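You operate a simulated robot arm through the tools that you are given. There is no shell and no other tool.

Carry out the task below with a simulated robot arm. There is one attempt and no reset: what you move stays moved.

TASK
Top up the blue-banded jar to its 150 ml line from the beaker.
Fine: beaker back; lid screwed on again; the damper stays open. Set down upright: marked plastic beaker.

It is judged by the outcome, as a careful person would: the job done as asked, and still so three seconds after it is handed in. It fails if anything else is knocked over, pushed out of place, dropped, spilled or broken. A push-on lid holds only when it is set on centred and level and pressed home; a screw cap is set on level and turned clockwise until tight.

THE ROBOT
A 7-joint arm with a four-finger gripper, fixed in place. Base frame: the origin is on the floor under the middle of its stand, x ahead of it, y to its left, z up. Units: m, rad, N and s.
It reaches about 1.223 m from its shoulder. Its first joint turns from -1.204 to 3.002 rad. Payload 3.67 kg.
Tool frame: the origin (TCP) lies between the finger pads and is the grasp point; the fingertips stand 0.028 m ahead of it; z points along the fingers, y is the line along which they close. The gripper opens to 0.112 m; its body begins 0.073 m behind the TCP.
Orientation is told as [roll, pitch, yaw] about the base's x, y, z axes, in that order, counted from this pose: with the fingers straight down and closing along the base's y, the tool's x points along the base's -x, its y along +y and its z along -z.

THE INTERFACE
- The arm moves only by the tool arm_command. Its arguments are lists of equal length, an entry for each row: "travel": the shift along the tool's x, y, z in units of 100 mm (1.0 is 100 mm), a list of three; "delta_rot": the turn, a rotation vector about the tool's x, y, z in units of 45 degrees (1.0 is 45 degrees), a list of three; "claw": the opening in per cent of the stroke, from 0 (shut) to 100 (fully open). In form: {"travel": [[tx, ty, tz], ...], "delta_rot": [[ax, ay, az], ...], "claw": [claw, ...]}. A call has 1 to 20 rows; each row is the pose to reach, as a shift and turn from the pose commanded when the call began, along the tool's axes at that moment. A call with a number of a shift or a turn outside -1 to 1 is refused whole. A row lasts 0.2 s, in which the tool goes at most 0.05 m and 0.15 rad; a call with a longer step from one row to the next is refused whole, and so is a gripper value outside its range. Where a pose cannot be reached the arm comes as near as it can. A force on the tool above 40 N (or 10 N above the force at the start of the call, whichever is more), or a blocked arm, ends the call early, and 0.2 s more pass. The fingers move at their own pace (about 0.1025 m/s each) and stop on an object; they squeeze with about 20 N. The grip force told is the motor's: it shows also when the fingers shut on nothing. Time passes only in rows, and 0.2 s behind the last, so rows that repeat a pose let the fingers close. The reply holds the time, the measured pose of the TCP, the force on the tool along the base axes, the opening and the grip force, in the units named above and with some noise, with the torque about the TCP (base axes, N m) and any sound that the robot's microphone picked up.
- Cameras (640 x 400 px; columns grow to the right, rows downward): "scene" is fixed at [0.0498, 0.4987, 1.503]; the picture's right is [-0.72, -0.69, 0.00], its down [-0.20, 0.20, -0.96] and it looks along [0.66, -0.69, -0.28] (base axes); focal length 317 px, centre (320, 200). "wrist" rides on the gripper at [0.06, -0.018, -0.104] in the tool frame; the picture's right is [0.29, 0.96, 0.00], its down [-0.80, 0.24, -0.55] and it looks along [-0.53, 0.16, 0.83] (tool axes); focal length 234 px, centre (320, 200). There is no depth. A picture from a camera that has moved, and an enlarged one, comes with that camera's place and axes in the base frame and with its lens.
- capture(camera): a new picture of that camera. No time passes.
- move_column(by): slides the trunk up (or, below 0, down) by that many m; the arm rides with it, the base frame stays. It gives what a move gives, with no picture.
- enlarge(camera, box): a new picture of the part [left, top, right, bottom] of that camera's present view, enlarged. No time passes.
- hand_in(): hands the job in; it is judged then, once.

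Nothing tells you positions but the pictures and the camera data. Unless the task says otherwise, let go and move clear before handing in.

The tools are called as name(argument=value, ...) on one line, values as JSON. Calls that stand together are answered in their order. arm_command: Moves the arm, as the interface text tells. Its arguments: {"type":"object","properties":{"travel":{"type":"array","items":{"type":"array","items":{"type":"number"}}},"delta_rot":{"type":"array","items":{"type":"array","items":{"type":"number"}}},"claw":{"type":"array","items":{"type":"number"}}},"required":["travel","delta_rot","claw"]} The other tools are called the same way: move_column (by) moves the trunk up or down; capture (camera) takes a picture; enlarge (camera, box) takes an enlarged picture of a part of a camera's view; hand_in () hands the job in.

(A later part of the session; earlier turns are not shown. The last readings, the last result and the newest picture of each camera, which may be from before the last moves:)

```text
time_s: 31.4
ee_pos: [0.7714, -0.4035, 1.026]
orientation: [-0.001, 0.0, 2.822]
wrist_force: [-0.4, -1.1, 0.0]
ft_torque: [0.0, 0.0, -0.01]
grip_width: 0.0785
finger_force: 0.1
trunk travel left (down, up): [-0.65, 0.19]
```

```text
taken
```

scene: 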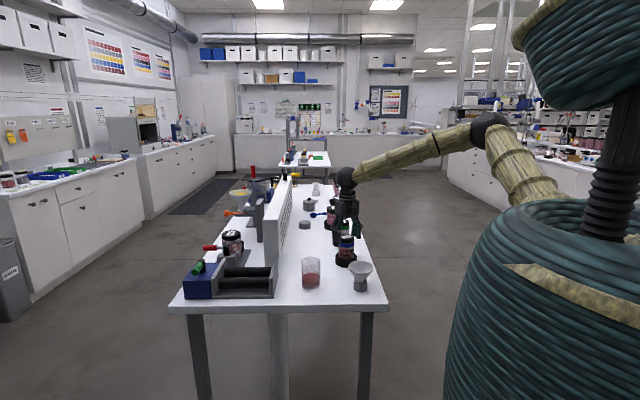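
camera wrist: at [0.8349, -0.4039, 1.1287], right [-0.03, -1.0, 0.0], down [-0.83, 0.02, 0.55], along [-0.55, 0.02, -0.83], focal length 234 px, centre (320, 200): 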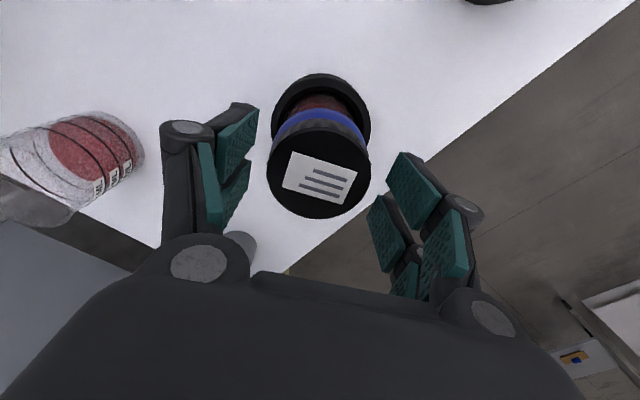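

I have a stroke of over 200° available now. I'll close on the lid and keep unscrewing, rising slightly with the thread.

arm_command(travel=[[0, 0, 0], [0, 0, 0], [0, 0, 0], [0, 0, 0]], delta_rot=[[0, 0, 0], [0, 0, 0], [0, 0, 0], [0, 0, 0]], claw=[50, 30, 0, 0])

arm_command(travel=[[0, 0, 0], [0, 0, 0], [0, 0, 0], [0, 0, -0.002], [0, 0, -0.004], [0, 0, -0.005], [0, 0, -0.005]], delta_rot=[[0, 0, -0.17], [0, 0, -0.34], [0, 0, -0.51], [0, 0, -0.68], [0, 0, -0.85], [0, 0, -1.0], [0, 0, -1.0]], claw=[0, 0, 0, 0, 0, 0, 0])

arm_command(travel=[[0, 0, 0], [0, 0, 0], [0, 0, 0], [0, 0, -0.002], [0, 0, -0.004], [0, 0, -0.005], [0, 0, -0.005]], delta_rot=[[0, 0, -0.17], [0, 0, -0.34], [0, 0, -0.51], [0, 0, -0.68], [0, 0, -0.85], [0, 0, -1.0], [0, 0, -1.0]], claw=[0, 0, 0, 0, 0, 0, 0])

enlarge(camera="scene", box=[332, 225, 362, 261])

capture(camera="wrist")

```text
time_s: 32.4
ee_pos: [0.7721, -0.403, 1.0248]
orientation: [-0.002, 0.0, 2.822]
wrist_force: [0.2, 0.5, 1.3]
ft_torque: [0.04, -0.01, 0.04]
grip_width: 0.0571
finger_force: 20.3
trunk travel left (down, up): [-0.65, 0.19]
```

```text
time_s: 34.0
ee_pos: [0.7714, -0.4016, 1.0239]
orientation: [-0.002, 0.0, -2.673]
wrist_force: [3.3, 0.4, 10.7]
ft_torque: [-0.05, -0.22, 0.02]
grip_width: 0.0571
finger_force: 20.0
trunk travel left (down, up): [-0.65, 0.19]
```

```text
time_s: 35.6
ee_pos: [0.7706, -0.4025, 1.0257]
orientation: [0.0, 0.001, -1.887]
wrist_force: [-1.4, 3.0, 1.7]
ft_torque: [0.15, 0.11, -0.01]
grip_width: 0.0571
finger_force: 20.1
trunk travel left (down, up): [-0.65, 0.19]
```

```text
11.11 times, centred on (347, 243) of scene
camera zoom: at [0.0498, 0.4987, 1.503], right [-0.72, -0.69, 0.0], down [-0.2, 0.2, -0.96], along [0.66, -0.69, -0.28], focal length 3522 px, centre (20, -278)
```

zoom: 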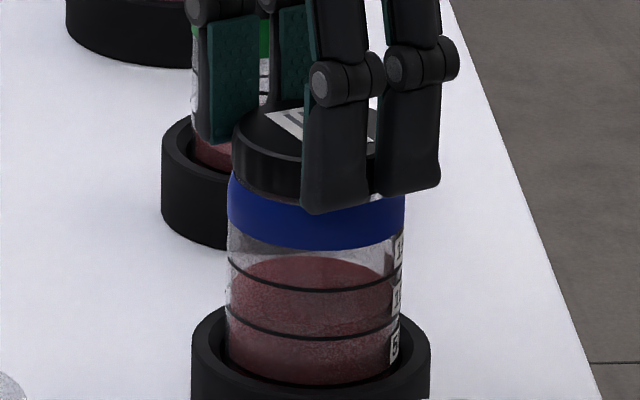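

```text
taken
camera wrist: at [0.7727, -0.3398, 1.1298], right [1.0, -0.03, 0.0], down [-0.02, -0.83, 0.55], along [-0.01, -0.55, -0.83], focal length 234 px, centre (320, 200)
```

wrist: 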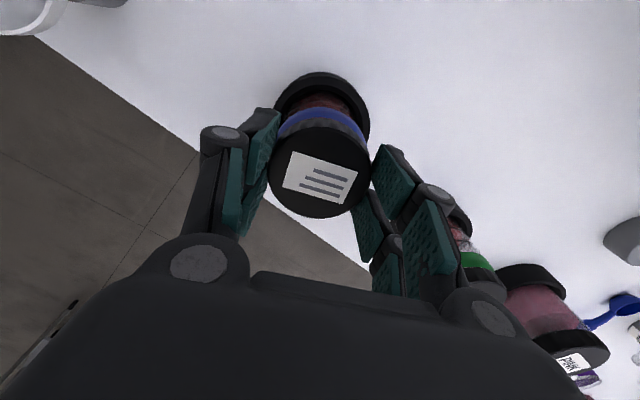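

The lid is rising on its thread, and the jar is still not turning. I'll keep unscrewing with a bit more rise per step.

arm_command(travel=[[0, 0, 0], [0, 0, -0.002], [0, 0, -0.004], [0, 0, -0.006], [0, 0, -0.008], [0, 0, -0.01], [0, 0, -0.01]], delta_rot=[[0, 0, -0.17], [0, 0, -0.34], [0, 0, -0.51], [0, 0, -0.68], [0, 0, -0.85], [0, 0, -1.0], [0, 0, -1.0]], claw=[0, 0, 0, 0, 0, 0, 0])

arm_command(travel=[[0, 0, 0], [0, 0, -0.002], [0, 0, -0.004], [0, 0, -0.006], [0, 0, -0.008], [0, 0, -0.01], [0, 0, -0.01]], delta_rot=[[0, 0, -0.17], [0, 0, -0.34], [0, 0, -0.51], [0, 0, -0.68], [0, 0, -0.85], [0, 0, -1.0], [0, 0, -1.0]], claw=[0, 0, 0, 0, 0, 0, 0])

enlarge(camera="scene", box=[332, 225, 362, 261])

```text
time_s: 37.2
ee_pos: [0.7714, -0.4023, 1.0268]
orientation: [0.002, -0.001, -1.104]
wrist_force: [-0.1, 0.3, 0.2]
ft_torque: [-0.01, -0.03, -0.02]
grip_width: 0.0567
finger_force: 19.4
trunk travel left (down, up): [-0.65, 0.19]
```

```text
time_s: 38.8
ee_pos: [0.7711, -0.4013, 1.0268]
orientation: [-0.001, 0.0, -0.317]
wrist_force: [0.2, 0.4, 0.0]
ft_torque: [0.01, -0.03, -0.02]
grip_width: 0.0569
finger_force: 20.1
trunk travel left (down, up): [-0.65, 0.19]
```

```text
11.11 times, centred on (347, 243) of scene
camera zoom: at [0.0498, 0.4987, 1.503], right [-0.72, -0.69, 0.0], down [-0.2, 0.2, -0.96], along [0.66, -0.69, -0.28], focal length 3522 px, centre (20, -278)
```

zoom: 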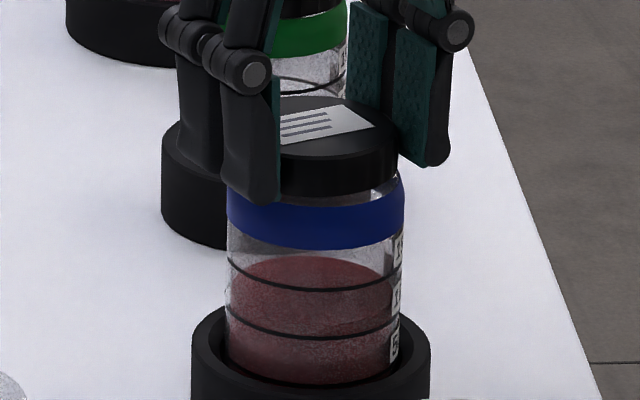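

The forces have dropped to zero, so the thread looks disengaged after about 300°. I'll turn a little more and lift slowly, checking that the jar stays down.

arm_command(travel=[[0, 0, -0.005], [0, 0, -0.01], [0, 0, -0.015], [0, 0, -0.02], [0, 0, -0.02]], delta_rot=[[0, 0, -0.17], [0, 0, -0.34], [0, 0, -0.51], [0, 0, -0.8], [0, 0, -0.9]], claw=[0, 0, 0, 0, 0])

arm_command(travel=[[0, 0, -0.03], [0, 0, -0.06], [0, 0, -0.06]], delta_rot=[[0, 0, 0], [0, 0, 0], [0, 0, 0]], claw=[0, 0, 0])

enlarge(camera="scene", box=[332, 220, 367, 266])

```text
refused: row 4 steps farther than a row can; nothing moved
```

```text
time_s: 39.6
ee_pos: [0.7721, -0.402, 1.0333]
orientation: [0.0, -0.001, -0.319]
wrist_force: [1.1, 1.2, -0.4]
ft_torque: [0.01, -0.04, -0.01]
grip_width: 0.057
finger_force: 19.9
trunk travel left (down, up): [-0.65, 0.19]
```

```text
8.70 times, centred on (350, 243) of scene
camera zoom: at [0.0498, 0.4987, 1.503], right [-0.72, -0.69, 0.0], down [-0.2, 0.2, -0.96], along [0.66, -0.69, -0.28], focal length 2756 px, centre (64, -174)
```

zoom: 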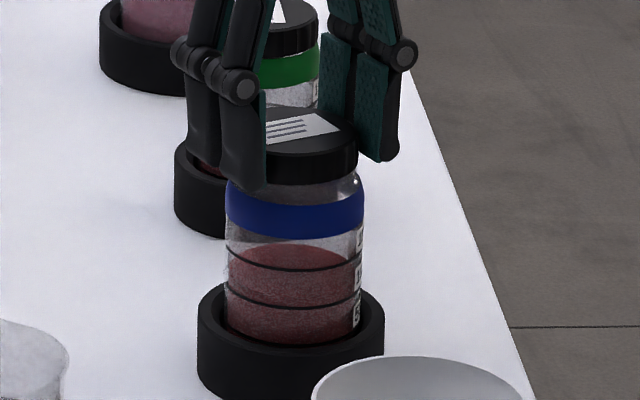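

The lid lifted 6 mm with no pull on the jar, and the jar's line position is unchanged. I'll lift the lid higher and carry it to clear bench space on the left.

arm_command(travel=[[0, 0, -0.25], [0, 0, -0.5], [0, 0, -0.8], [0, 0, -0.8]], delta_rot=[[0, 0, 0], [0, 0, 0], [0, 0, 0], [0, 0, 0]], claw=[0, 0, 0, 0])

enlarge(camera="scene", box=[300, 180, 390, 290])

capture(camera="wrist")

```text
time_s: 40.6
ee_pos: [0.7726, -0.4053, 1.115]
orientation: [0.0, -0.001, -0.319]
wrist_force: [0.2, 0.6, -1.1]
ft_torque: [-0.01, 0.03, -0.03]
grip_width: 0.0567
finger_force: 19.7
trunk travel left (down, up): [-0.65, 0.19]
```

```text
3.64 times, centred on (345, 235) of scene
camera zoom: at [0.0498, 0.4987, 1.503], right [-0.72, -0.69, 0.0], down [-0.2, 0.2, -0.96], along [0.66, -0.69, -0.28], focal length 1153 px, centre (229, 73)
```

zoom: 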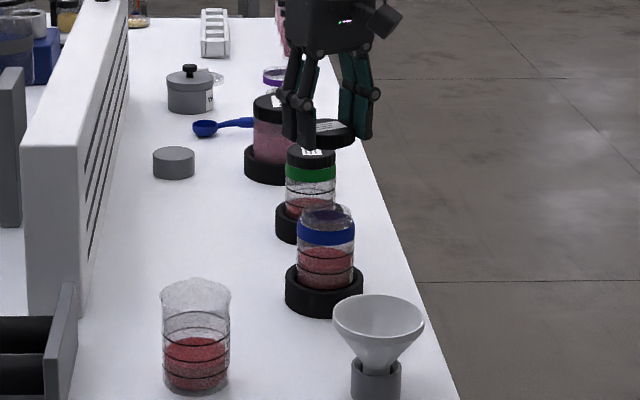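

```text
taken
camera wrist: at [0.711, -0.4025, 1.2188], right [0.03, 1.0, 0.0], down [0.83, -0.02, 0.55], along [0.55, -0.01, -0.83], focal length 234 px, centre (320, 200)
```

wrist: 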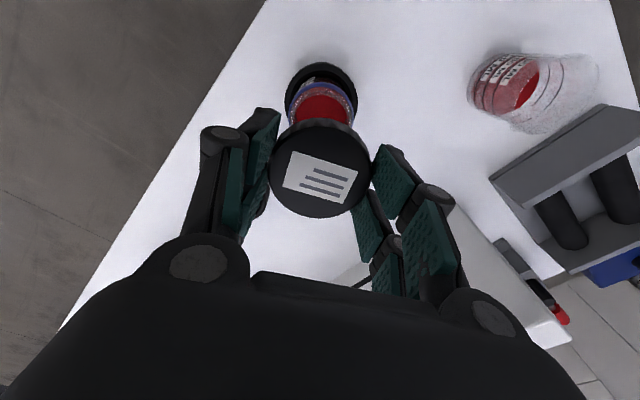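

The lid is off and held, and the jar stands open and in place. I'll carry the lid to a free spot near (0.915, -0.37), between the jar and the slotted divider.

arm_command(travel=[[-0.31, 0.19, 0], [-0.62, 0.39, 0], [-0.9, 0.58, 0], [-0.9, 0.58, 0]], delta_rot=[[0, 0, 0], [0, 0, 0], [0, 0, 0], [0, 0, 0]], claw=[0, 0, 0, 0])

arm_command(travel=[[-0.2, 0.12, 0.3], [-0.34, 0.2, 0.7], [-0.34, 0.2, 1.0], [-0.34, 0.2, 1.0]], delta_rot=[[0, 0, 0], [0, 0, 0], [0, 0, 0], [0, 0, 0]], claw=[0, 0, 0, 0])

enlarge(camera="scene", box=[270, 180, 380, 290])

capture(camera="wrist")

```text
time_s: 41.6
ee_pos: [0.8735, -0.3745, 1.1104]
orientation: [0.001, -0.002, -0.32]
wrist_force: [-0.1, 0.0, -0.1]
ft_torque: [0.0, -0.03, 0.0]
grip_width: 0.057
finger_force: 20.0
trunk travel left (down, up): [-0.65, 0.19]
```

```text
time_s: 42.6
ee_pos: [0.9117, -0.366, 1.0146]
orientation: [0.001, 0.0, -0.318]
wrist_force: [-1.4, -0.1, -0.6]
ft_torque: [-0.01, -0.02, -0.03]
grip_width: 0.057
finger_force: 19.7
trunk travel left (down, up): [-0.65, 0.19]
```

```text
3.64 times, centred on (325, 235) of scene
camera zoom: at [0.0498, 0.4987, 1.503], right [-0.72, -0.69, 0.0], down [-0.2, 0.2, -0.96], along [0.66, -0.69, -0.28], focal length 1153 px, centre (302, 73)
```

zoom: 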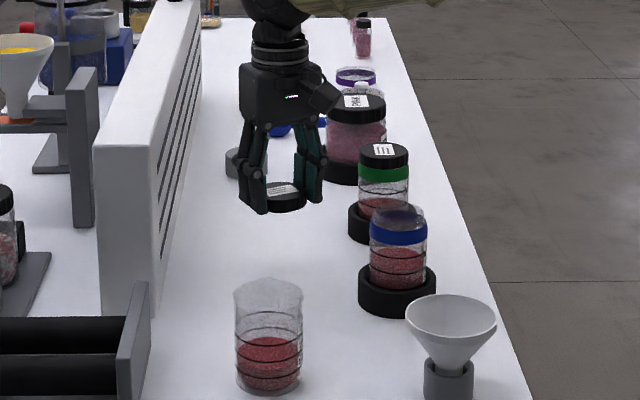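

```text
taken
camera wrist: at [0.8506, -0.3631, 1.1177], right [0.03, 1.0, 0.0], down [0.83, -0.02, 0.55], along [0.55, -0.01, -0.83], focal length 234 px, centre (320, 200)
```

wrist: 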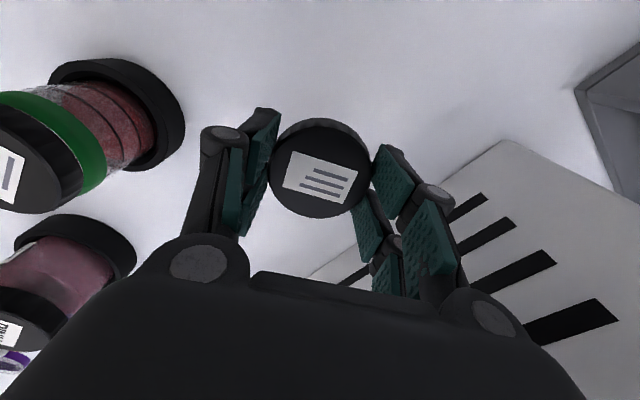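

The spot beneath is clear. I'll lower most of the way, then feel for the table in small steps.

arm_command(travel=[[0, 0, 0.3], [0, 0, 0.6], [0, 0, 0.7]], delta_rot=[[0, 0, 0], [0, 0, 0], [0, 0, 0]], claw=[0, 0, 0])

arm_command(travel=[[0, 0, 0.04], [0, 0, 0.08], [0, 0, 0.1], [0, 0, 0.1]], delta_rot=[[0, 0, 0], [0, 0, 0], [0, 0, 0], [0, 0, 0]], claw=[0, 0, 0, 0])

enlarge(camera="scene", box=[290, 200, 370, 270])

```text
time_s: 43.4
ee_pos: [0.915, -0.3655, 0.9448]
orientation: [0.001, 0.0, -0.32]
wrist_force: [-0.3, 0.3, -0.8]
ft_torque: [0.0, 0.01, 0.04]
grip_width: 0.0569
finger_force: 19.2
trunk travel left (down, up): [-0.65, 0.19]
```

```text
time_s: 44.4
ee_pos: [0.915, -0.3665, 0.9328]
orientation: [0.001, -0.001, -0.319]
wrist_force: [0.1, -0.6, -0.2]
ft_torque: [0.0, 0.0, 0.01]
grip_width: 0.0569
finger_force: 20.2
trunk travel left (down, up): [-0.65, 0.19]
```

```text
5.71 times, centred on (330, 235) of scene
camera zoom: at [0.0498, 0.4987, 1.503], right [-0.72, -0.69, 0.0], down [-0.2, 0.2, -0.96], along [0.66, -0.69, -0.28], focal length 1811 px, centre (263, 0)
```

zoom: 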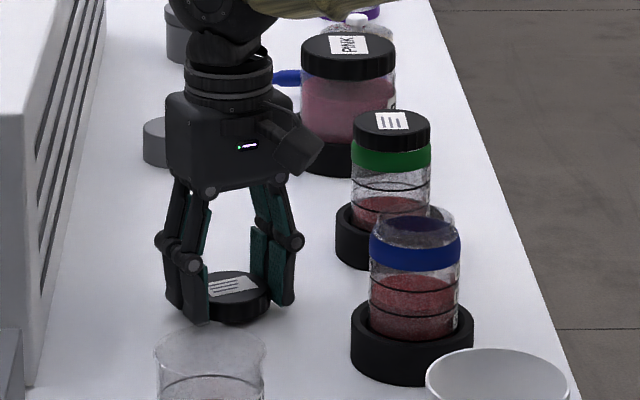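

No contact yet at TCP z 0.933. I'll keep lowering in small steps.

arm_command(travel=[[0, 0, 0.02], [0, 0, 0.04], [0, 0, 0.04]], delta_rot=[[0, 0, 0], [0, 0, 0], [0, 0, 0]], claw=[0, 0, 0])

arm_command(travel=[[0, 0, 0.02], [0, 0, 0.03], [0, 0, 0.03]], delta_rot=[[0, 0, 0], [0, 0, 0], [0, 0, 0]], claw=[0, 0, 0])

```text
time_s: 45.2
ee_pos: [0.913, -0.3663, 0.9314]
orientation: [0.002, -0.004, -0.319]
wrist_force: [4.4, -3.7, 15.2]
ft_torque: [-0.2, -0.27, -0.02]
grip_width: 0.0568
finger_force: 19.8
trunk travel left (down, up): [-0.65, 0.19]
```

```text
time_s: 46.0
ee_pos: [0.9132, -0.3659, 0.9272]
orientation: [0.001, -0.004, -0.318]
wrist_force: [4.9, -0.5, 23.3]
ft_torque: [-0.02, -0.11, 0.0]
grip_width: 0.0569
finger_force: 20.2
trunk travel left (down, up): [-0.65, 0.19]
```

The lid has touched the table at about TCP z 0.931. I'll back off the pressure and release it.

arm_command(travel=[[0, 0, -0.03], [0, 0, -0.055], [0, 0, -0.055], [0, 0, -0.055], [0, 0, -0.055]], delta_rot=[[0, 0, 0], [0, 0, 0], [0, 0, 0], [0, 0, 0], [0, 0, 0]], claw=[0, 0, 0, 65, 70])

enlarge(camera="scene", box=[290, 200, 370, 270])

capture(camera="wrist")

```text
time_s: 47.2
ee_pos: [0.9145, -0.3673, 0.9297]
orientation: [-0.001, 0.001, -0.32]
wrist_force: [0.0, -0.5, 0.7]
ft_torque: [-0.02, -0.01, -0.01]
grip_width: 0.0782
finger_force: 0.0
trunk travel left (down, up): [-0.65, 0.19]
```

```text
5.71 times, centred on (330, 235) of scene
camera zoom: at [0.0498, 0.4987, 1.503], right [-0.72, -0.69, 0.0], down [-0.2, 0.2, -0.96], along [0.66, -0.69, -0.28], focal length 1811 px, centre (263, 0)
```

zoom: 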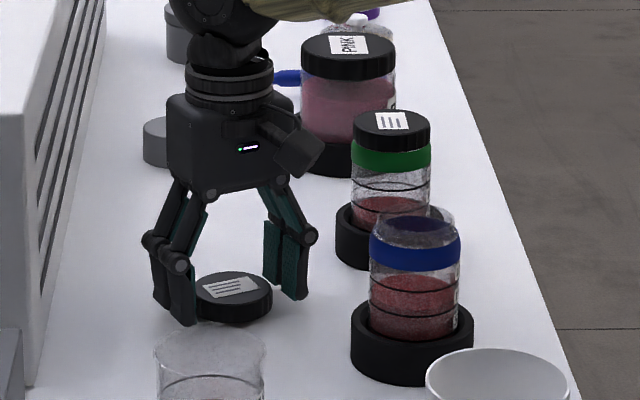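

```text
taken
camera wrist: at [0.852, -0.365, 1.035], right [0.03, 1.0, 0.0], down [0.83, -0.02, 0.55], along [0.55, -0.01, -0.83], focal length 234 px, centre (320, 200)
```

wrist: 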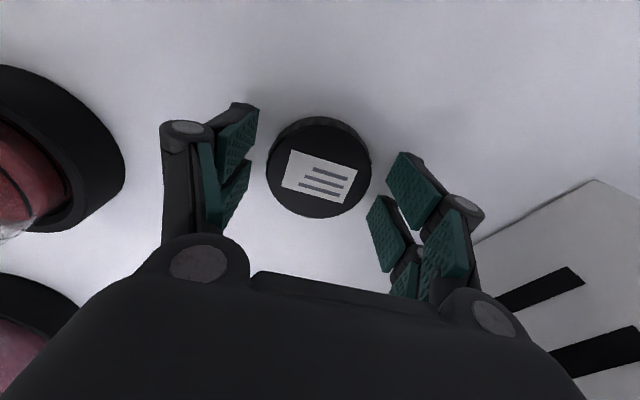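

The lid lies flat near (0.914, -0.366), and the jar is open. Next is the beaker: I'll lift clear and wind the wrist so the gripper can go horizontal along the bench with the camera on top.

arm_command(travel=[[0, 0, -0.3], [0, 0, -0.65], [0, 0, -1.0]], delta_rot=[[0, 0, 0], [0, 0, 0], [0, 0, 0]], claw=[70, 70, 70])

arm_command(travel=[[0, 0, -0.3], [0, 0, -0.65], [0, 0, -1.0], [0, 0, -1.0]], delta_rot=[[0, 0, 0.17], [0, 0, 0.34], [0, 0, 0.51], [0, 0, 0.68]], claw=[85, 85, 85, 85])

capture(camera="scene")

```text
time_s: 48.0
ee_pos: [0.9138, -0.3643, 1.0324]
orientation: [-0.001, 0.0, -0.32]
wrist_force: [0.4, -0.1, 0.0]
ft_torque: [0.0, -0.04, 0.0]
grip_width: 0.0785
finger_force: 0.0
trunk travel left (down, up): [-0.65, 0.19]
```

```text
time_s: 49.0
ee_pos: [0.9144, -0.3656, 1.1327]
orientation: [0.0, 0.001, -0.855]
wrist_force: [0.2, -1.1, 0.6]
ft_torque: [0.04, 0.02, -0.02]
grip_width: 0.0952
finger_force: 0.0
trunk travel left (down, up): [-0.65, 0.19]
```

```text
taken
```

scene: 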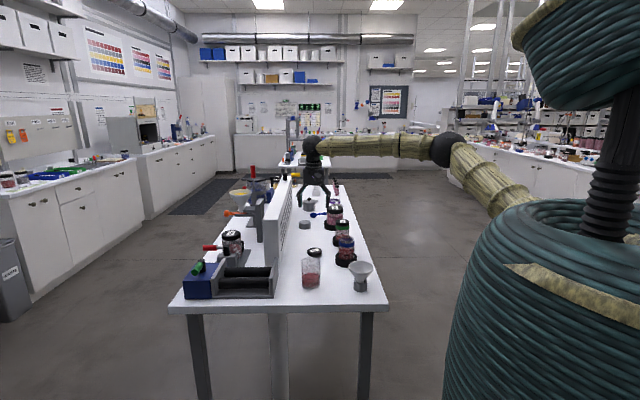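

The way is clear above the bench. I'll move back toward the beaker at safe height while winding the wrist.

arm_command(travel=[[0.15, 0, -0.05], [0.3, 0, -0.1], [0.45, 0, -0.15], [0.6, 0, -0.2], [0.8, 0, -0.25], [0.95, -0.03, -0.3]], delta_rot=[[0, 0, 0.17], [0, 0, 0.34], [0, 0, 0.51], [0, 0, 0.68], [0, 0, 0.85], [0, 0, 1.0]], claw=[85, 85, 85, 85, 85, 85])

```text
time_s: 50.4
ee_pos: [0.8488, -0.2953, 1.161]
orientation: [-0.001, 0.0, -1.641]
wrist_force: [-0.5, -0.6, 0.9]
ft_torque: [-0.04, 0.0, 0.0]
grip_width: 0.0951
finger_force: 0.1
trunk travel left (down, up): [-0.65, 0.19]
```

The hand is at (0.849, -0.295, 1.16). I'll keep moving and winding.

arm_command(travel=[[0.1, -0.11, -0.05], [0.2, -0.22, -0.1], [0.31, -0.33, -0.15], [0.42, -0.45, -0.2], [0.53, -0.57, -0.25], [0.65, -0.7, -0.3]], delta_rot=[[0, 0, 0.17], [0, 0, 0.34], [0, 0, 0.51], [0, 0, 0.68], [0, 0, 0.85], [0, 0, 1.0]], claw=[85, 85, 85, 85, 85, 85])

capture(camera="wrist")

```text
time_s: 51.8
ee_pos: [0.7815, -0.2279, 1.1921]
orientation: [-0.001, 0.001, -2.425]
wrist_force: [-0.6, 0.7, -0.6]
ft_torque: [-0.04, -0.01, 0.0]
grip_width: 0.0953
finger_force: 0.2
trunk travel left (down, up): [-0.65, 0.19]
```

```text
taken
camera wrist: at [0.8164, -0.1751, 1.2959], right [0.85, -0.53, 0.0], down [-0.44, -0.7, 0.55], along [-0.3, -0.47, -0.83], focal length 234 px, centre (320, 200)
```

wrist: 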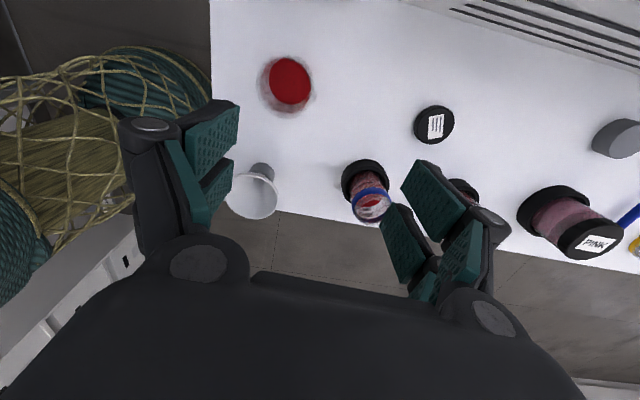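

The beaker is now seen almost from straight above. I'll zoom in to fix its axis and the spout direction.

enlarge(camera="wrist", box=[248, 43, 328, 123])

enlarge(camera="wrist", box=[320, 140, 410, 230])

```text
5.00 times, centred on (288, 83) of wrist
camera zoom: at [0.8164, -0.1751, 1.2959], right [0.85, -0.53, 0.0], down [-0.44, -0.7, 0.55], along [-0.3, -0.47, -0.83], focal length 1171 px, centre (480, 785)
```

zoom: 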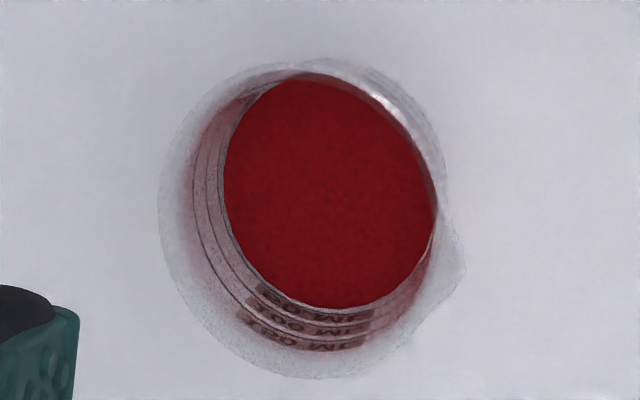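

```text
4.44 times, centred on (365, 185) of wrist
camera zoom: at [0.8164, -0.1751, 1.2959], right [0.85, -0.53, 0.0], down [-0.44, -0.7, 0.55], along [-0.3, -0.47, -0.83], focal length 1041 px, centre (120, 267)
```

zoom: 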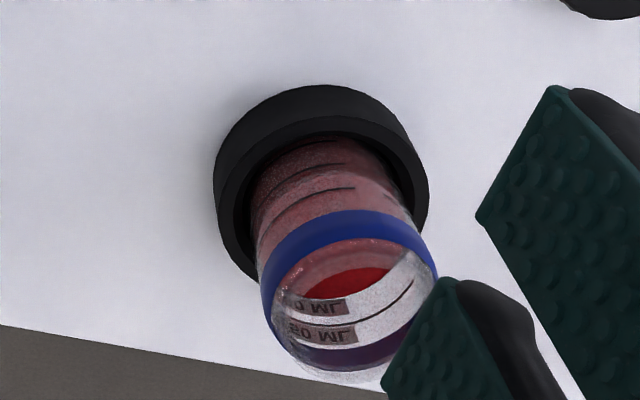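

The beaker axis is at about (0.757, -0.190), and its spout points exactly along the bench direction (0.69, -0.72). I'll finish winding the wrist and move behind the beaker.

arm_command(travel=[[0, -0.15, 0], [0, -0.3, 0], [0, -0.45, 0], [0, -0.6, 0], [0, -0.75, 0], [-0.03, -0.88, 0]], delta_rot=[[0, 0, 0.17], [0, 0, 0.34], [0, 0, 0.51], [0, 0, 0.68], [0, 0, 0.85], [0, 0, 1.0]], claw=[85, 85, 85, 85, 85, 85])

arm_command(travel=[[-0.1, -0.11, 0], [-0.2, -0.22, 0], [-0.3, -0.33, 0], [-0.4, -0.44, 0], [-0.5, -0.55, 0], [-0.6, -0.64, 0], [-0.6, -0.64, 0]], delta_rot=[[0, 0, 0.16], [0, 0, 0.32], [0, 0, 0.48], [0, 0, 0.64], [0, 0, 0.8], [0, 0, 0.93], [0, 0, 0.93]], claw=[85, 85, 85, 85, 85, 85, 85])

capture(camera="wrist")

capture(camera="scene")

```text
time_s: 53.2
ee_pos: [0.7211, -0.1616, 1.1924]
orientation: [0.0, 0.002, 3.072]
wrist_force: [-0.5, -0.2, 1.0]
ft_torque: [-0.01, 0.0, 0.0]
grip_width: 0.095
finger_force: 0.1
trunk travel left (down, up): [-0.65, 0.19]
```

```text
time_s: 54.8
ee_pos: [0.6668, -0.0948, 1.191]
orientation: [0.0, 0.0, 2.343]
wrist_force: [0.1, -0.4, -0.1]
ft_torque: [0.02, -0.01, -0.04]
grip_width: 0.0951
finger_force: 0.0
trunk travel left (down, up): [-0.65, 0.19]
```

```text
taken
camera wrist: at [0.7227, -0.1254, 1.2951], right [-0.49, -0.87, 0.0], down [-0.73, 0.4, 0.55], along [-0.48, 0.27, -0.83], focal length 234 px, centre (320, 200)
```

wrist: 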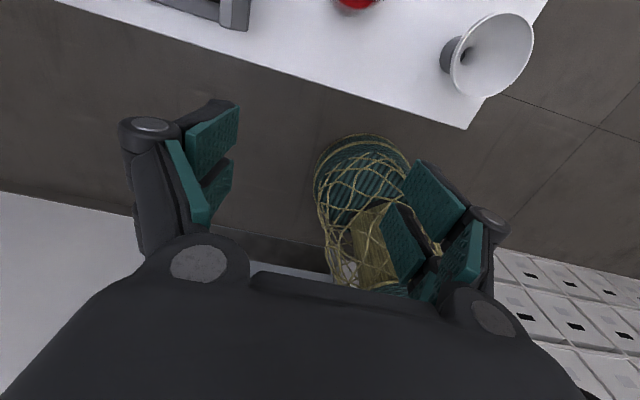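

```text
taken
```

scene: 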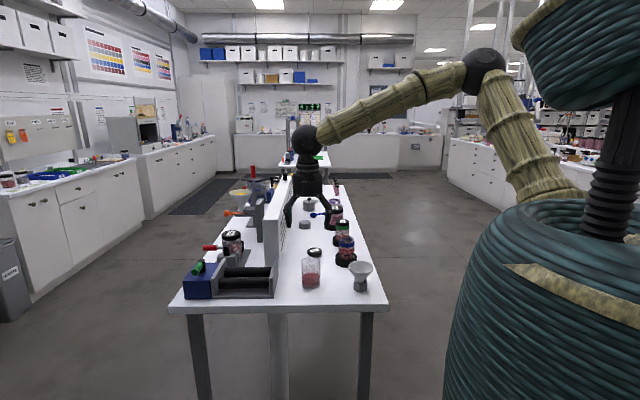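

The yaw is as wanted and the arm posture looks comfortable. Now I'll pitch the gripper up toward horizontal along the bench, to about 70°.

arm_command(travel=[[0, 0, 0], [0, 0, 0], [0, 0, 0], [0, 0, 0], [0, 0, 0], [0, 0, 0], [0, 0, 0]], delta_rot=[[0, 0.17, 0], [0, 0.34, 0], [0, 0.51, 0], [0, 0.68, 0], [0, 0.85, 0], [0, 1.0, 0], [0, 1.0, 0]], claw=[85, 85, 85, 85, 85, 85, 85])

capture(camera="scene")

capture(camera="wrist")

```text
time_s: 56.4
ee_pos: [0.6671, -0.0977, 1.1925]
orientation: [-0.002, 0.786, 2.342]
wrist_force: [0.6, -0.1, -0.9]
ft_torque: [0.04, -0.06, 0.02]
grip_width: 0.0952
finger_force: 0.1
trunk travel left (down, up): [-0.65, 0.19]
```

```text
taken
```

scene: 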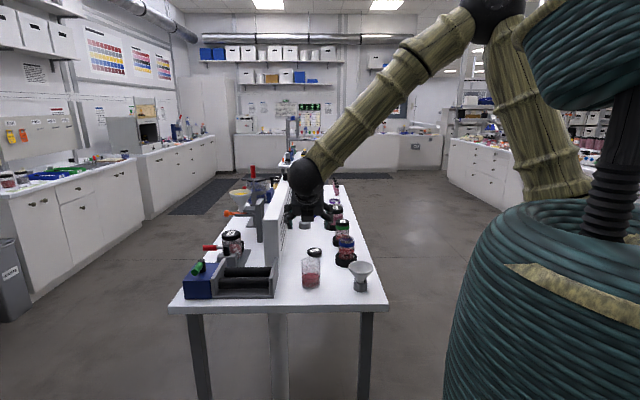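

```text
taken
camera wrist: at [0.6585, -0.0622, 1.3081], right [-0.54, -0.81, 0.2], down [-0.84, 0.52, -0.17], along [0.04, -0.26, -0.96], focal length 234 px, centre (320, 200)
```

wrist: 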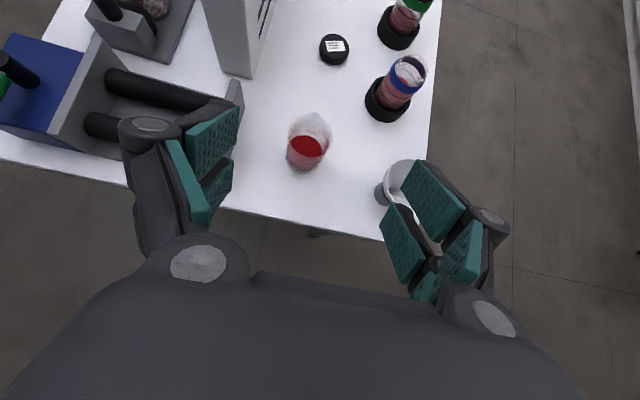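

The bird's-eye view shows the beaker straight ahead and all else in place. I'll pitch the remaining 25°.

arm_command(travel=[[0, 0, 0], [0, 0, 0], [0, 0, 0], [0, 0, 0], [0, 0, 0]], delta_rot=[[0, 0.15, 0], [0, 0.3, 0], [0, 0.45, 0], [0, 0.556, 0], [0, 0.556, 0]], claw=[85, 85, 85, 85, 85])

capture(camera="scene")

capture(camera="wrist")

```text
time_s: 57.6
ee_pos: [0.6669, -0.095, 1.1926]
orientation: [-0.001, 1.223, 2.342]
wrist_force: [-0.8, 0.4, -0.3]
ft_torque: [0.01, 0.0, -0.03]
grip_width: 0.0951
finger_force: 0.1
trunk travel left (down, up): [-0.65, 0.19]
```

```text
taken
```

scene: 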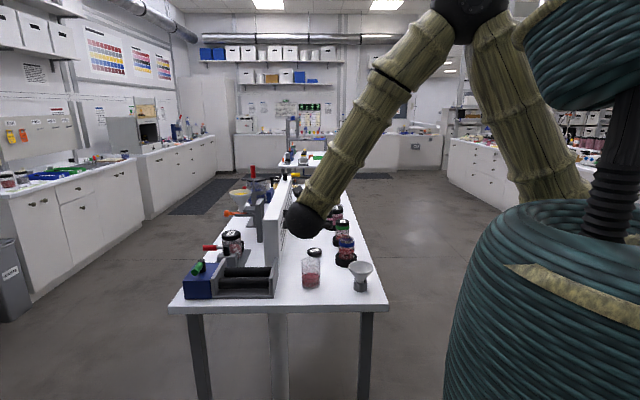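

```text
taken
camera wrist: at [0.6271, -0.027, 1.2836], right [-0.62, -0.74, 0.27], down [-0.72, 0.4, -0.56], along [0.31, -0.54, -0.78], focal length 234 px, centre (320, 200)
```

wrist: 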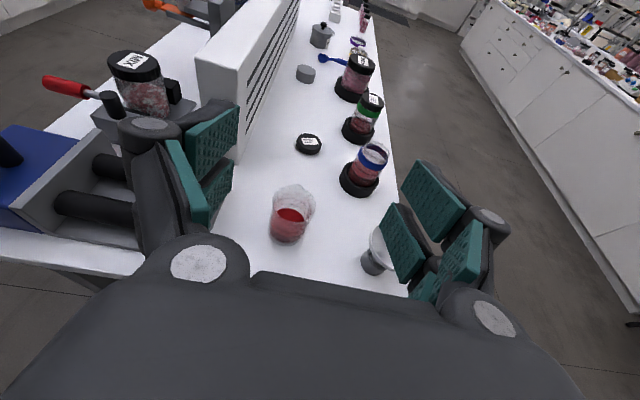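

From here the beaker, jar, lid and funnel are all visible. I'll lower to pre-grasp height behind the beaker.

arm_command(travel=[[-0.32, 0, 0.116], [-0.64, 0, 0.233], [-0.94, 0, 0.342], [-0.94, 0, 0.342]], delta_rot=[[0, 0, 0], [0, 0, 0], [0, 0, 0], [0, 0, 0]], claw=[85, 85, 85, 85])

arm_command(travel=[[-0.32, 0, 0.116], [-0.64, 0, 0.233], [-0.8, 0, 0.291], [-0.8, 0, 0.291]], delta_rot=[[0, 0, 0], [0, 0, 0], [0, 0, 0], [0, 0, 0]], claw=[85, 85, 85, 85])

capture(camera="wrist")

enlarge(camera="scene", box=[230, 180, 420, 310])

```text
time_s: 58.6
ee_pos: [0.6678, -0.0981, 1.0905]
orientation: [-0.002, 1.222, 2.34]
wrist_force: [-0.3, 0.5, 0.0]
ft_torque: [-0.01, -0.02, 0.04]
grip_width: 0.0951
finger_force: 0.0
trunk travel left (down, up): [-0.65, 0.19]
```

```text
time_s: 59.6
ee_pos: [0.6668, -0.0973, 1.0081]
orientation: [-0.002, 1.225, 2.341]
wrist_force: [0.2, 0.1, 0.2]
ft_torque: [0.01, -0.01, -0.03]
grip_width: 0.095
finger_force: 0.1
trunk travel left (down, up): [-0.65, 0.19]
```

```text
taken
camera wrist: at [0.6265, -0.0291, 1.0989], right [-0.62, -0.74, 0.27], down [-0.72, 0.4, -0.56], along [0.31, -0.54, -0.78], focal length 234 px, centre (320, 200)
```

wrist: 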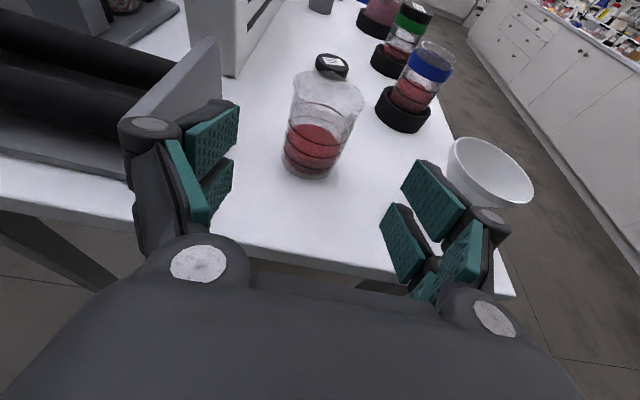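

```text
3.08 times, centred on (325, 245) of scene
camera zoom: at [0.0498, 0.4987, 1.503], right [-0.72, -0.69, 0.0], down [-0.2, 0.2, -0.96], along [0.66, -0.69, -0.28], focal length 975 px, centre (305, 62)
```

zoom: 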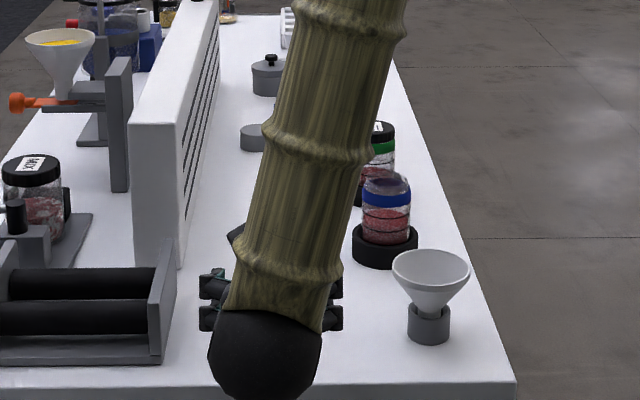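

The hand is lined up exactly behind the beaker, and the projected beaker position matches the picture within about 3 mm. I'll advance halfway and check the clearances.

arm_command(travel=[[0, 0, 0.35], [0, 0, 0.7], [0, 0, 0.7]], delta_rot=[[0, 0, 0], [0, 0, 0], [0, 0, 0]], claw=[85, 85, 85])

capture(camera="wrist")

```text
time_s: 60.4
ee_pos: [0.7122, -0.1409, 0.9809]
orientation: [-0.002, 1.225, 2.345]
wrist_force: [-0.5, 0.2, 0.0]
ft_torque: [0.02, 0.02, -0.01]
grip_width: 0.095
finger_force: 0.1
trunk travel left (down, up): [-0.65, 0.19]
```

```text
taken
camera wrist: at [0.6721, -0.073, 1.0727], right [-0.62, -0.74, 0.27], down [-0.73, 0.4, -0.56], along [0.31, -0.54, -0.78], focal length 234 px, centre (320, 200)
```

wrist: 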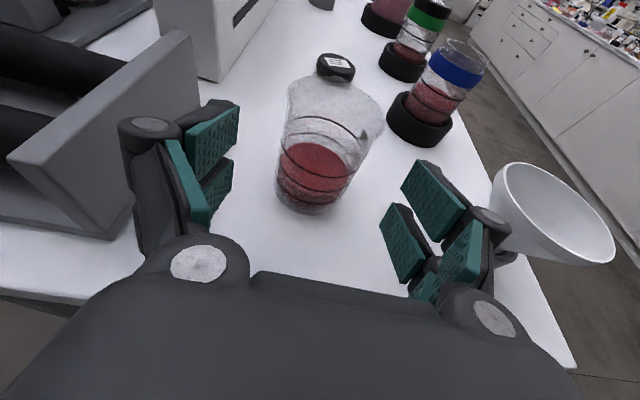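

Clearances on both sides look fine. I'll advance the last 68 mm around the beaker.

arm_command(travel=[[0, 0, 0.25], [0, 0, 0.5], [0, 0, 0.66], [0, 0, 0.66]], delta_rot=[[0, 0, 0], [0, 0, 0], [0, 0, 0], [0, 0, 0]], claw=[85, 85, 85, 85])

capture(camera="wrist")

enlarge(camera="scene", box=[230, 200, 400, 310])

```text
time_s: 61.4
ee_pos: [0.7556, -0.1858, 0.9591]
orientation: [-0.002, 1.222, 2.346]
wrist_force: [0.7, -1.2, 0.9]
ft_torque: [0.03, 0.0, -0.02]
grip_width: 0.0952
finger_force: 0.2
trunk travel left (down, up): [-0.65, 0.19]
```

```text
taken
camera wrist: at [0.7155, -0.117, 1.0524], right [-0.62, -0.74, 0.27], down [-0.73, 0.4, -0.56], along [0.31, -0.54, -0.78], focal length 234 px, centre (320, 200)
```

wrist: 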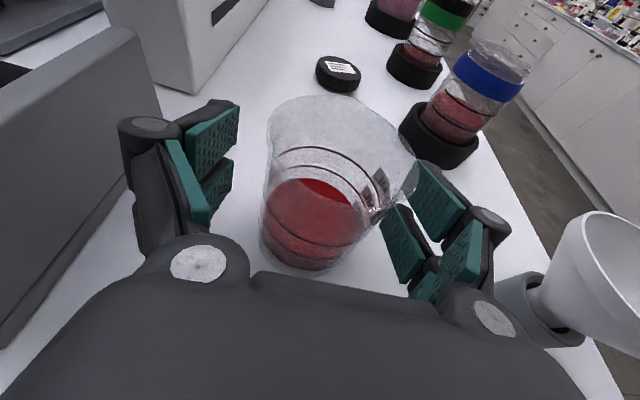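

```text
3.64 times, centred on (315, 255) of scene
camera zoom: at [0.0498, 0.4987, 1.503], right [-0.72, -0.69, 0.0], down [-0.2, 0.2, -0.96], along [0.66, -0.69, -0.28], focal length 1153 px, centre (338, 0)
```

zoom: 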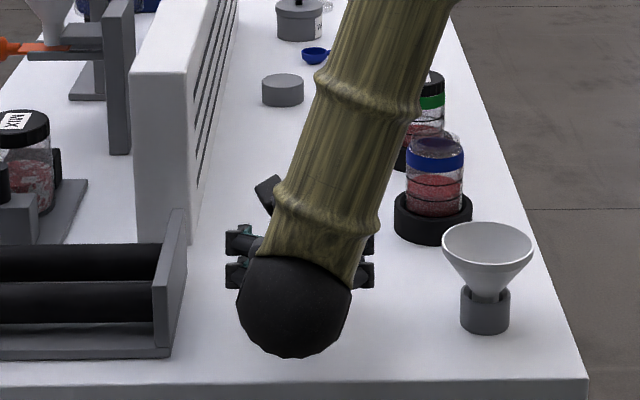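

The fingers straddle the beaker well. I'll nudge 3 mm forward and close gently.

arm_command(travel=[[0, 0.01, 0.03], [0, 0.01, 0.03], [0, 0.01, 0.03], [0, 0.01, 0.03], [0, 0.01, 0.03]], delta_rot=[[0, 0, 0], [0, 0, 0], [0, 0, 0], [0, 0, 0], [0, 0, 0]], claw=[80, 68, 60, 50, 40])

capture(camera="wrist")

```text
time_s: 62.6
ee_pos: [0.7575, -0.1886, 0.9602]
orientation: [-0.001, 1.221, 2.343]
wrist_force: [0.3, 0.4, 1.8]
ft_torque: [0.0, -0.06, 0.05]
grip_width: 0.0654
finger_force: 20.2
trunk travel left (down, up): [-0.65, 0.19]
```

```text
taken
camera wrist: at [0.7166, -0.1205, 1.0515], right [-0.62, -0.74, 0.27], down [-0.73, 0.4, -0.56], along [0.31, -0.54, -0.78], focal length 234 px, centre (320, 200)
```

wrist: 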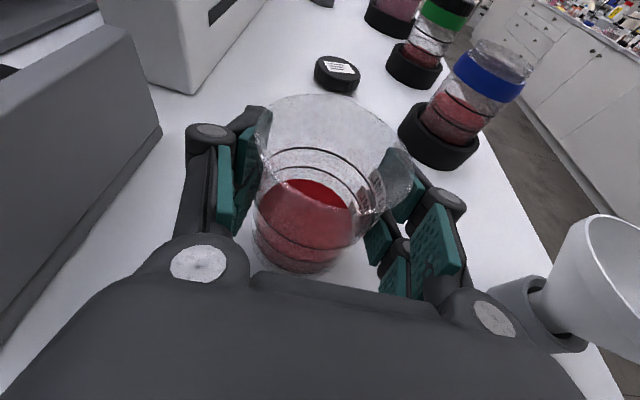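

The beaker is held (65.4 mm, 20 N). I'll lift it straight up, first a little and then clear of everything.

arm_command(travel=[[0.1, 0, -0.036], [0.2, 0, -0.073], [0.2, 0, -0.073]], delta_rot=[[0, 0, 0], [0, 0, 0], [0, 0, 0]], claw=[40, 40, 40])

capture(camera="wrist")

```text
time_s: 63.4
ee_pos: [0.7573, -0.1894, 0.9801]
orientation: [0.001, 1.222, 2.342]
wrist_force: [-0.6, -0.5, -1.7]
ft_torque: [-0.01, 0.0, 0.03]
grip_width: 0.0656
finger_force: 20.3
trunk travel left (down, up): [-0.65, 0.19]
```

```text
taken
camera wrist: at [0.7171, -0.1211, 1.0726], right [-0.62, -0.74, 0.27], down [-0.73, 0.4, -0.56], along [0.31, -0.54, -0.78], focal length 234 px, centre (320, 200)
```

wrist: 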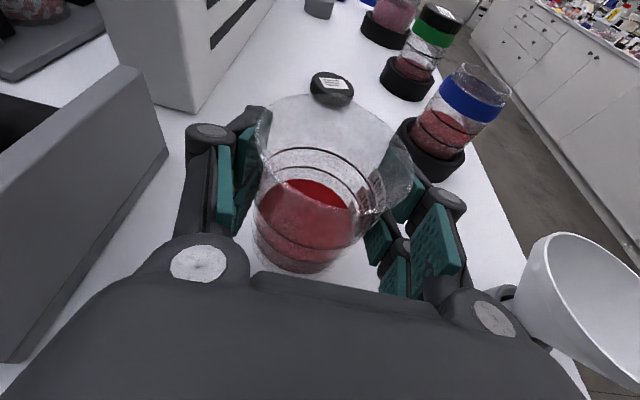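

The beaker moves with the hand, level. I'll lift it another 13 cm.

arm_command(travel=[[0.3, 0, -0.109], [0.6, 0, -0.218], [0.94, 0, -0.342], [0.94, 0, -0.342]], delta_rot=[[0, 0, 0], [0, 0, 0], [0, 0, 0], [0, 0, 0]], claw=[40, 40, 40, 40])

arm_command(travel=[[0.28, 0, -0.1], [0.28, 0, -0.1]], delta_rot=[[0, 0, 0], [0, 0, 0]], claw=[40, 40])

capture(camera="wrist")

capture(camera="scene")

```text
time_s: 64.4
ee_pos: [0.7571, -0.191, 1.0814]
orientation: [0.003, 1.223, 2.347]
wrist_force: [0.1, 0.9, -1.6]
ft_torque: [-0.02, 0.02, -0.03]
grip_width: 0.0655
finger_force: 19.8
trunk travel left (down, up): [-0.65, 0.19]
```

```text
time_s: 65.0
ee_pos: [0.7584, -0.1908, 1.1117]
orientation: [0.003, 1.222, 2.345]
wrist_force: [-0.5, 0.5, -1.0]
ft_torque: [0.0, 0.0, 0.01]
grip_width: 0.0655
finger_force: 19.9
trunk travel left (down, up): [-0.65, 0.19]
```

```text
taken
camera wrist: at [0.7178, -0.1217, 1.2033], right [-0.62, -0.74, 0.27], down [-0.73, 0.4, -0.56], along [0.3, -0.54, -0.78], focal length 234 px, centre (320, 200)
```

wrist: 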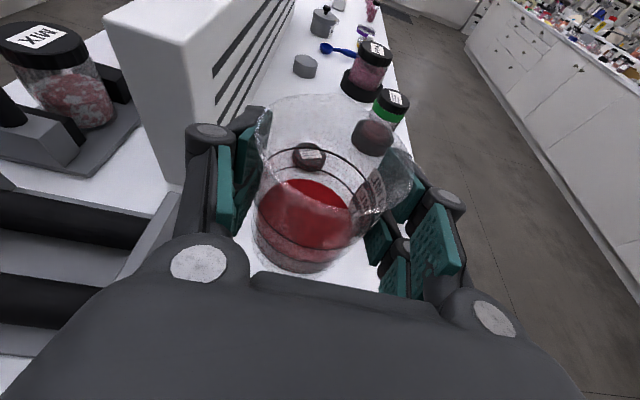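

```text
taken
```

scene: 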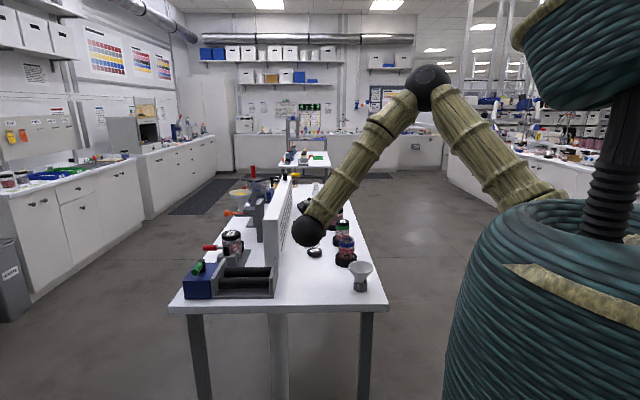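

All good. I'll check the open jar once more from the scene camera before moving over it.

enlarge(camera="scene", box=[325, 225, 370, 270])

```text
8.89 times, centred on (348, 248) of scene
camera zoom: at [0.0498, 0.4987, 1.503], right [-0.72, -0.69, 0.0], down [-0.2, 0.2, -0.96], along [0.66, -0.69, -0.28], focal length 2818 px, centre (76, -222)
```

zoom: 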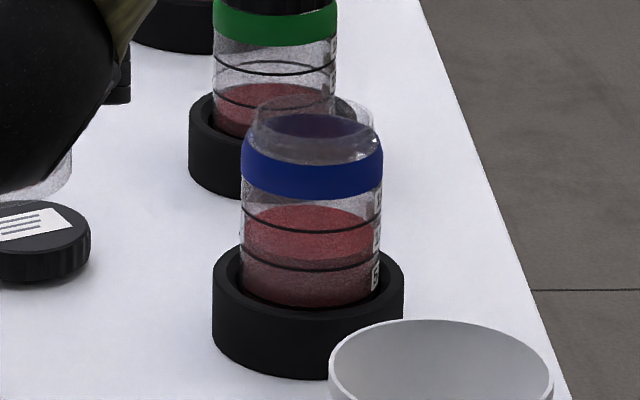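

The jar mouth is about 53 mm across outside at z about 1.004, with the level near 100 ml. I'll carry the beaker upright to just behind and above the jar.

arm_command(travel=[[0.06, 0.23, 0.175], [0.12, 0.46, 0.35], [0.19, 0.69, 0.525], [0.19, 0.69, 0.525]], delta_rot=[[0, 0, 0], [0, 0, 0], [0, 0, 0], [0, 0, 0]], claw=[40, 40, 40, 40])

arm_command(travel=[[0.06, 0.23, 0.175], [0.12, 0.46, 0.35], [0.19, 0.69, 0.525], [0.19, 0.69, 0.525]], delta_rot=[[0, 0, 0], [0, 0, 0], [0, 0, 0], [0, 0, 0]], claw=[40, 40, 40, 40])

capture(camera="wrist")

capture(camera="scene")

```text
time_s: 66.0
ee_pos: [0.7481, -0.2779, 1.1113]
orientation: [0.001, 1.224, 2.346]
wrist_force: [-0.3, 0.6, -0.8]
ft_torque: [-0.01, 0.02, -0.02]
grip_width: 0.0657
finger_force: 19.7
trunk travel left (down, up): [-0.65, 0.19]
```

```text
time_s: 67.0
ee_pos: [0.7352, -0.3661, 1.1101]
orientation: [0.003, 1.224, 2.344]
wrist_force: [-0.5, 1.3, -1.1]
ft_torque: [-0.02, 0.03, -0.03]
grip_width: 0.0655
finger_force: 20.3
trunk travel left (down, up): [-0.65, 0.19]
```

```text
taken
camera wrist: at [0.695, -0.2972, 1.202], right [-0.62, -0.74, 0.27], down [-0.73, 0.4, -0.56], along [0.31, -0.54, -0.78], focal length 234 px, centre (320, 200)
```

wrist: 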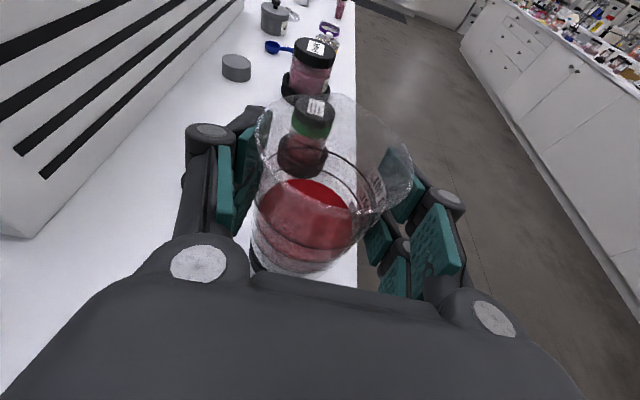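

```text
taken
```

scene: 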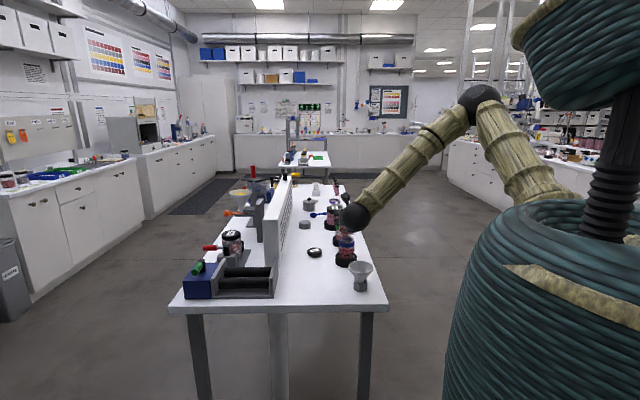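

The beaker sits behind and above the jar, spout forward. I'll tilt it to 45° — well before anything should flow — and look.

arm_command(travel=[[0, 0, 0], [0, 0, 0], [0, 0, 0], [0, 0, 0], [0, 0, 0], [0, 0, 0], [0, 0, 0]], delta_rot=[[0, -0.16, 0], [0, -0.32, 0], [0, -0.48, 0], [0, -0.65, 0], [0, -0.82, 0], [0, -1.0, 0], [0, -1.0, 0]], claw=[40, 40, 40, 40, 40, 40, 40])

capture(camera="wrist")

enlarge(camera="scene", box=[300, 170, 400, 290])

```text
time_s: 68.6
ee_pos: [0.7357, -0.3665, 1.1086]
orientation: [0.0, 0.434, 2.344]
wrist_force: [-0.5, -0.2, -1.3]
ft_torque: [-0.02, -0.02, -0.01]
grip_width: 0.0655
finger_force: 19.7
trunk travel left (down, up): [-0.65, 0.19]
```

```text
taken
camera wrist: at [0.7574, -0.3605, 1.2288], right [-0.5, -0.86, 0.12], down [-0.84, 0.52, 0.17], along [-0.2, -0.02, -0.98], focal length 234 px, centre (320, 200)
```

wrist: 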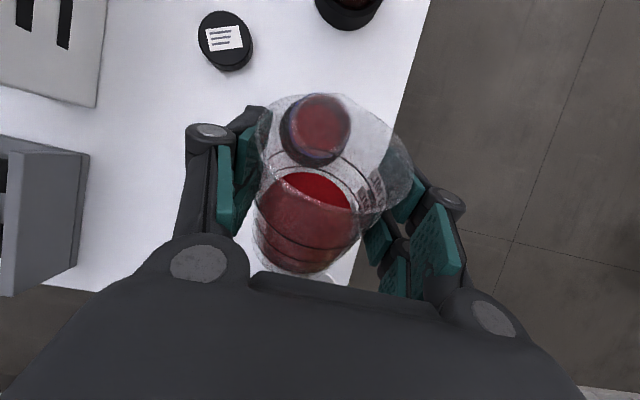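

```text
3.33 times, centred on (350, 230) of scene
camera zoom: at [0.0498, 0.4987, 1.503], right [-0.72, -0.69, 0.0], down [-0.2, 0.2, -0.96], along [0.66, -0.69, -0.28], focal length 1057 px, centre (220, 100)
```

zoom: 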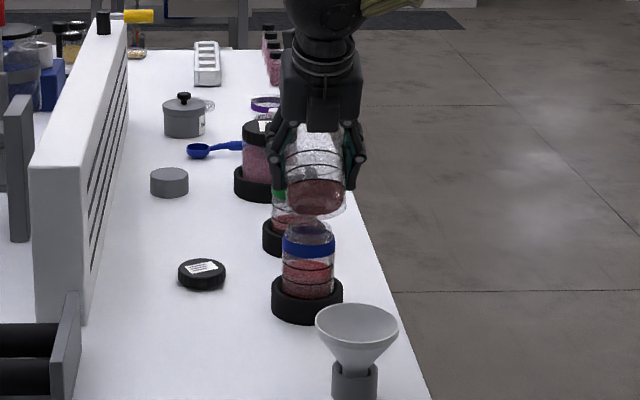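

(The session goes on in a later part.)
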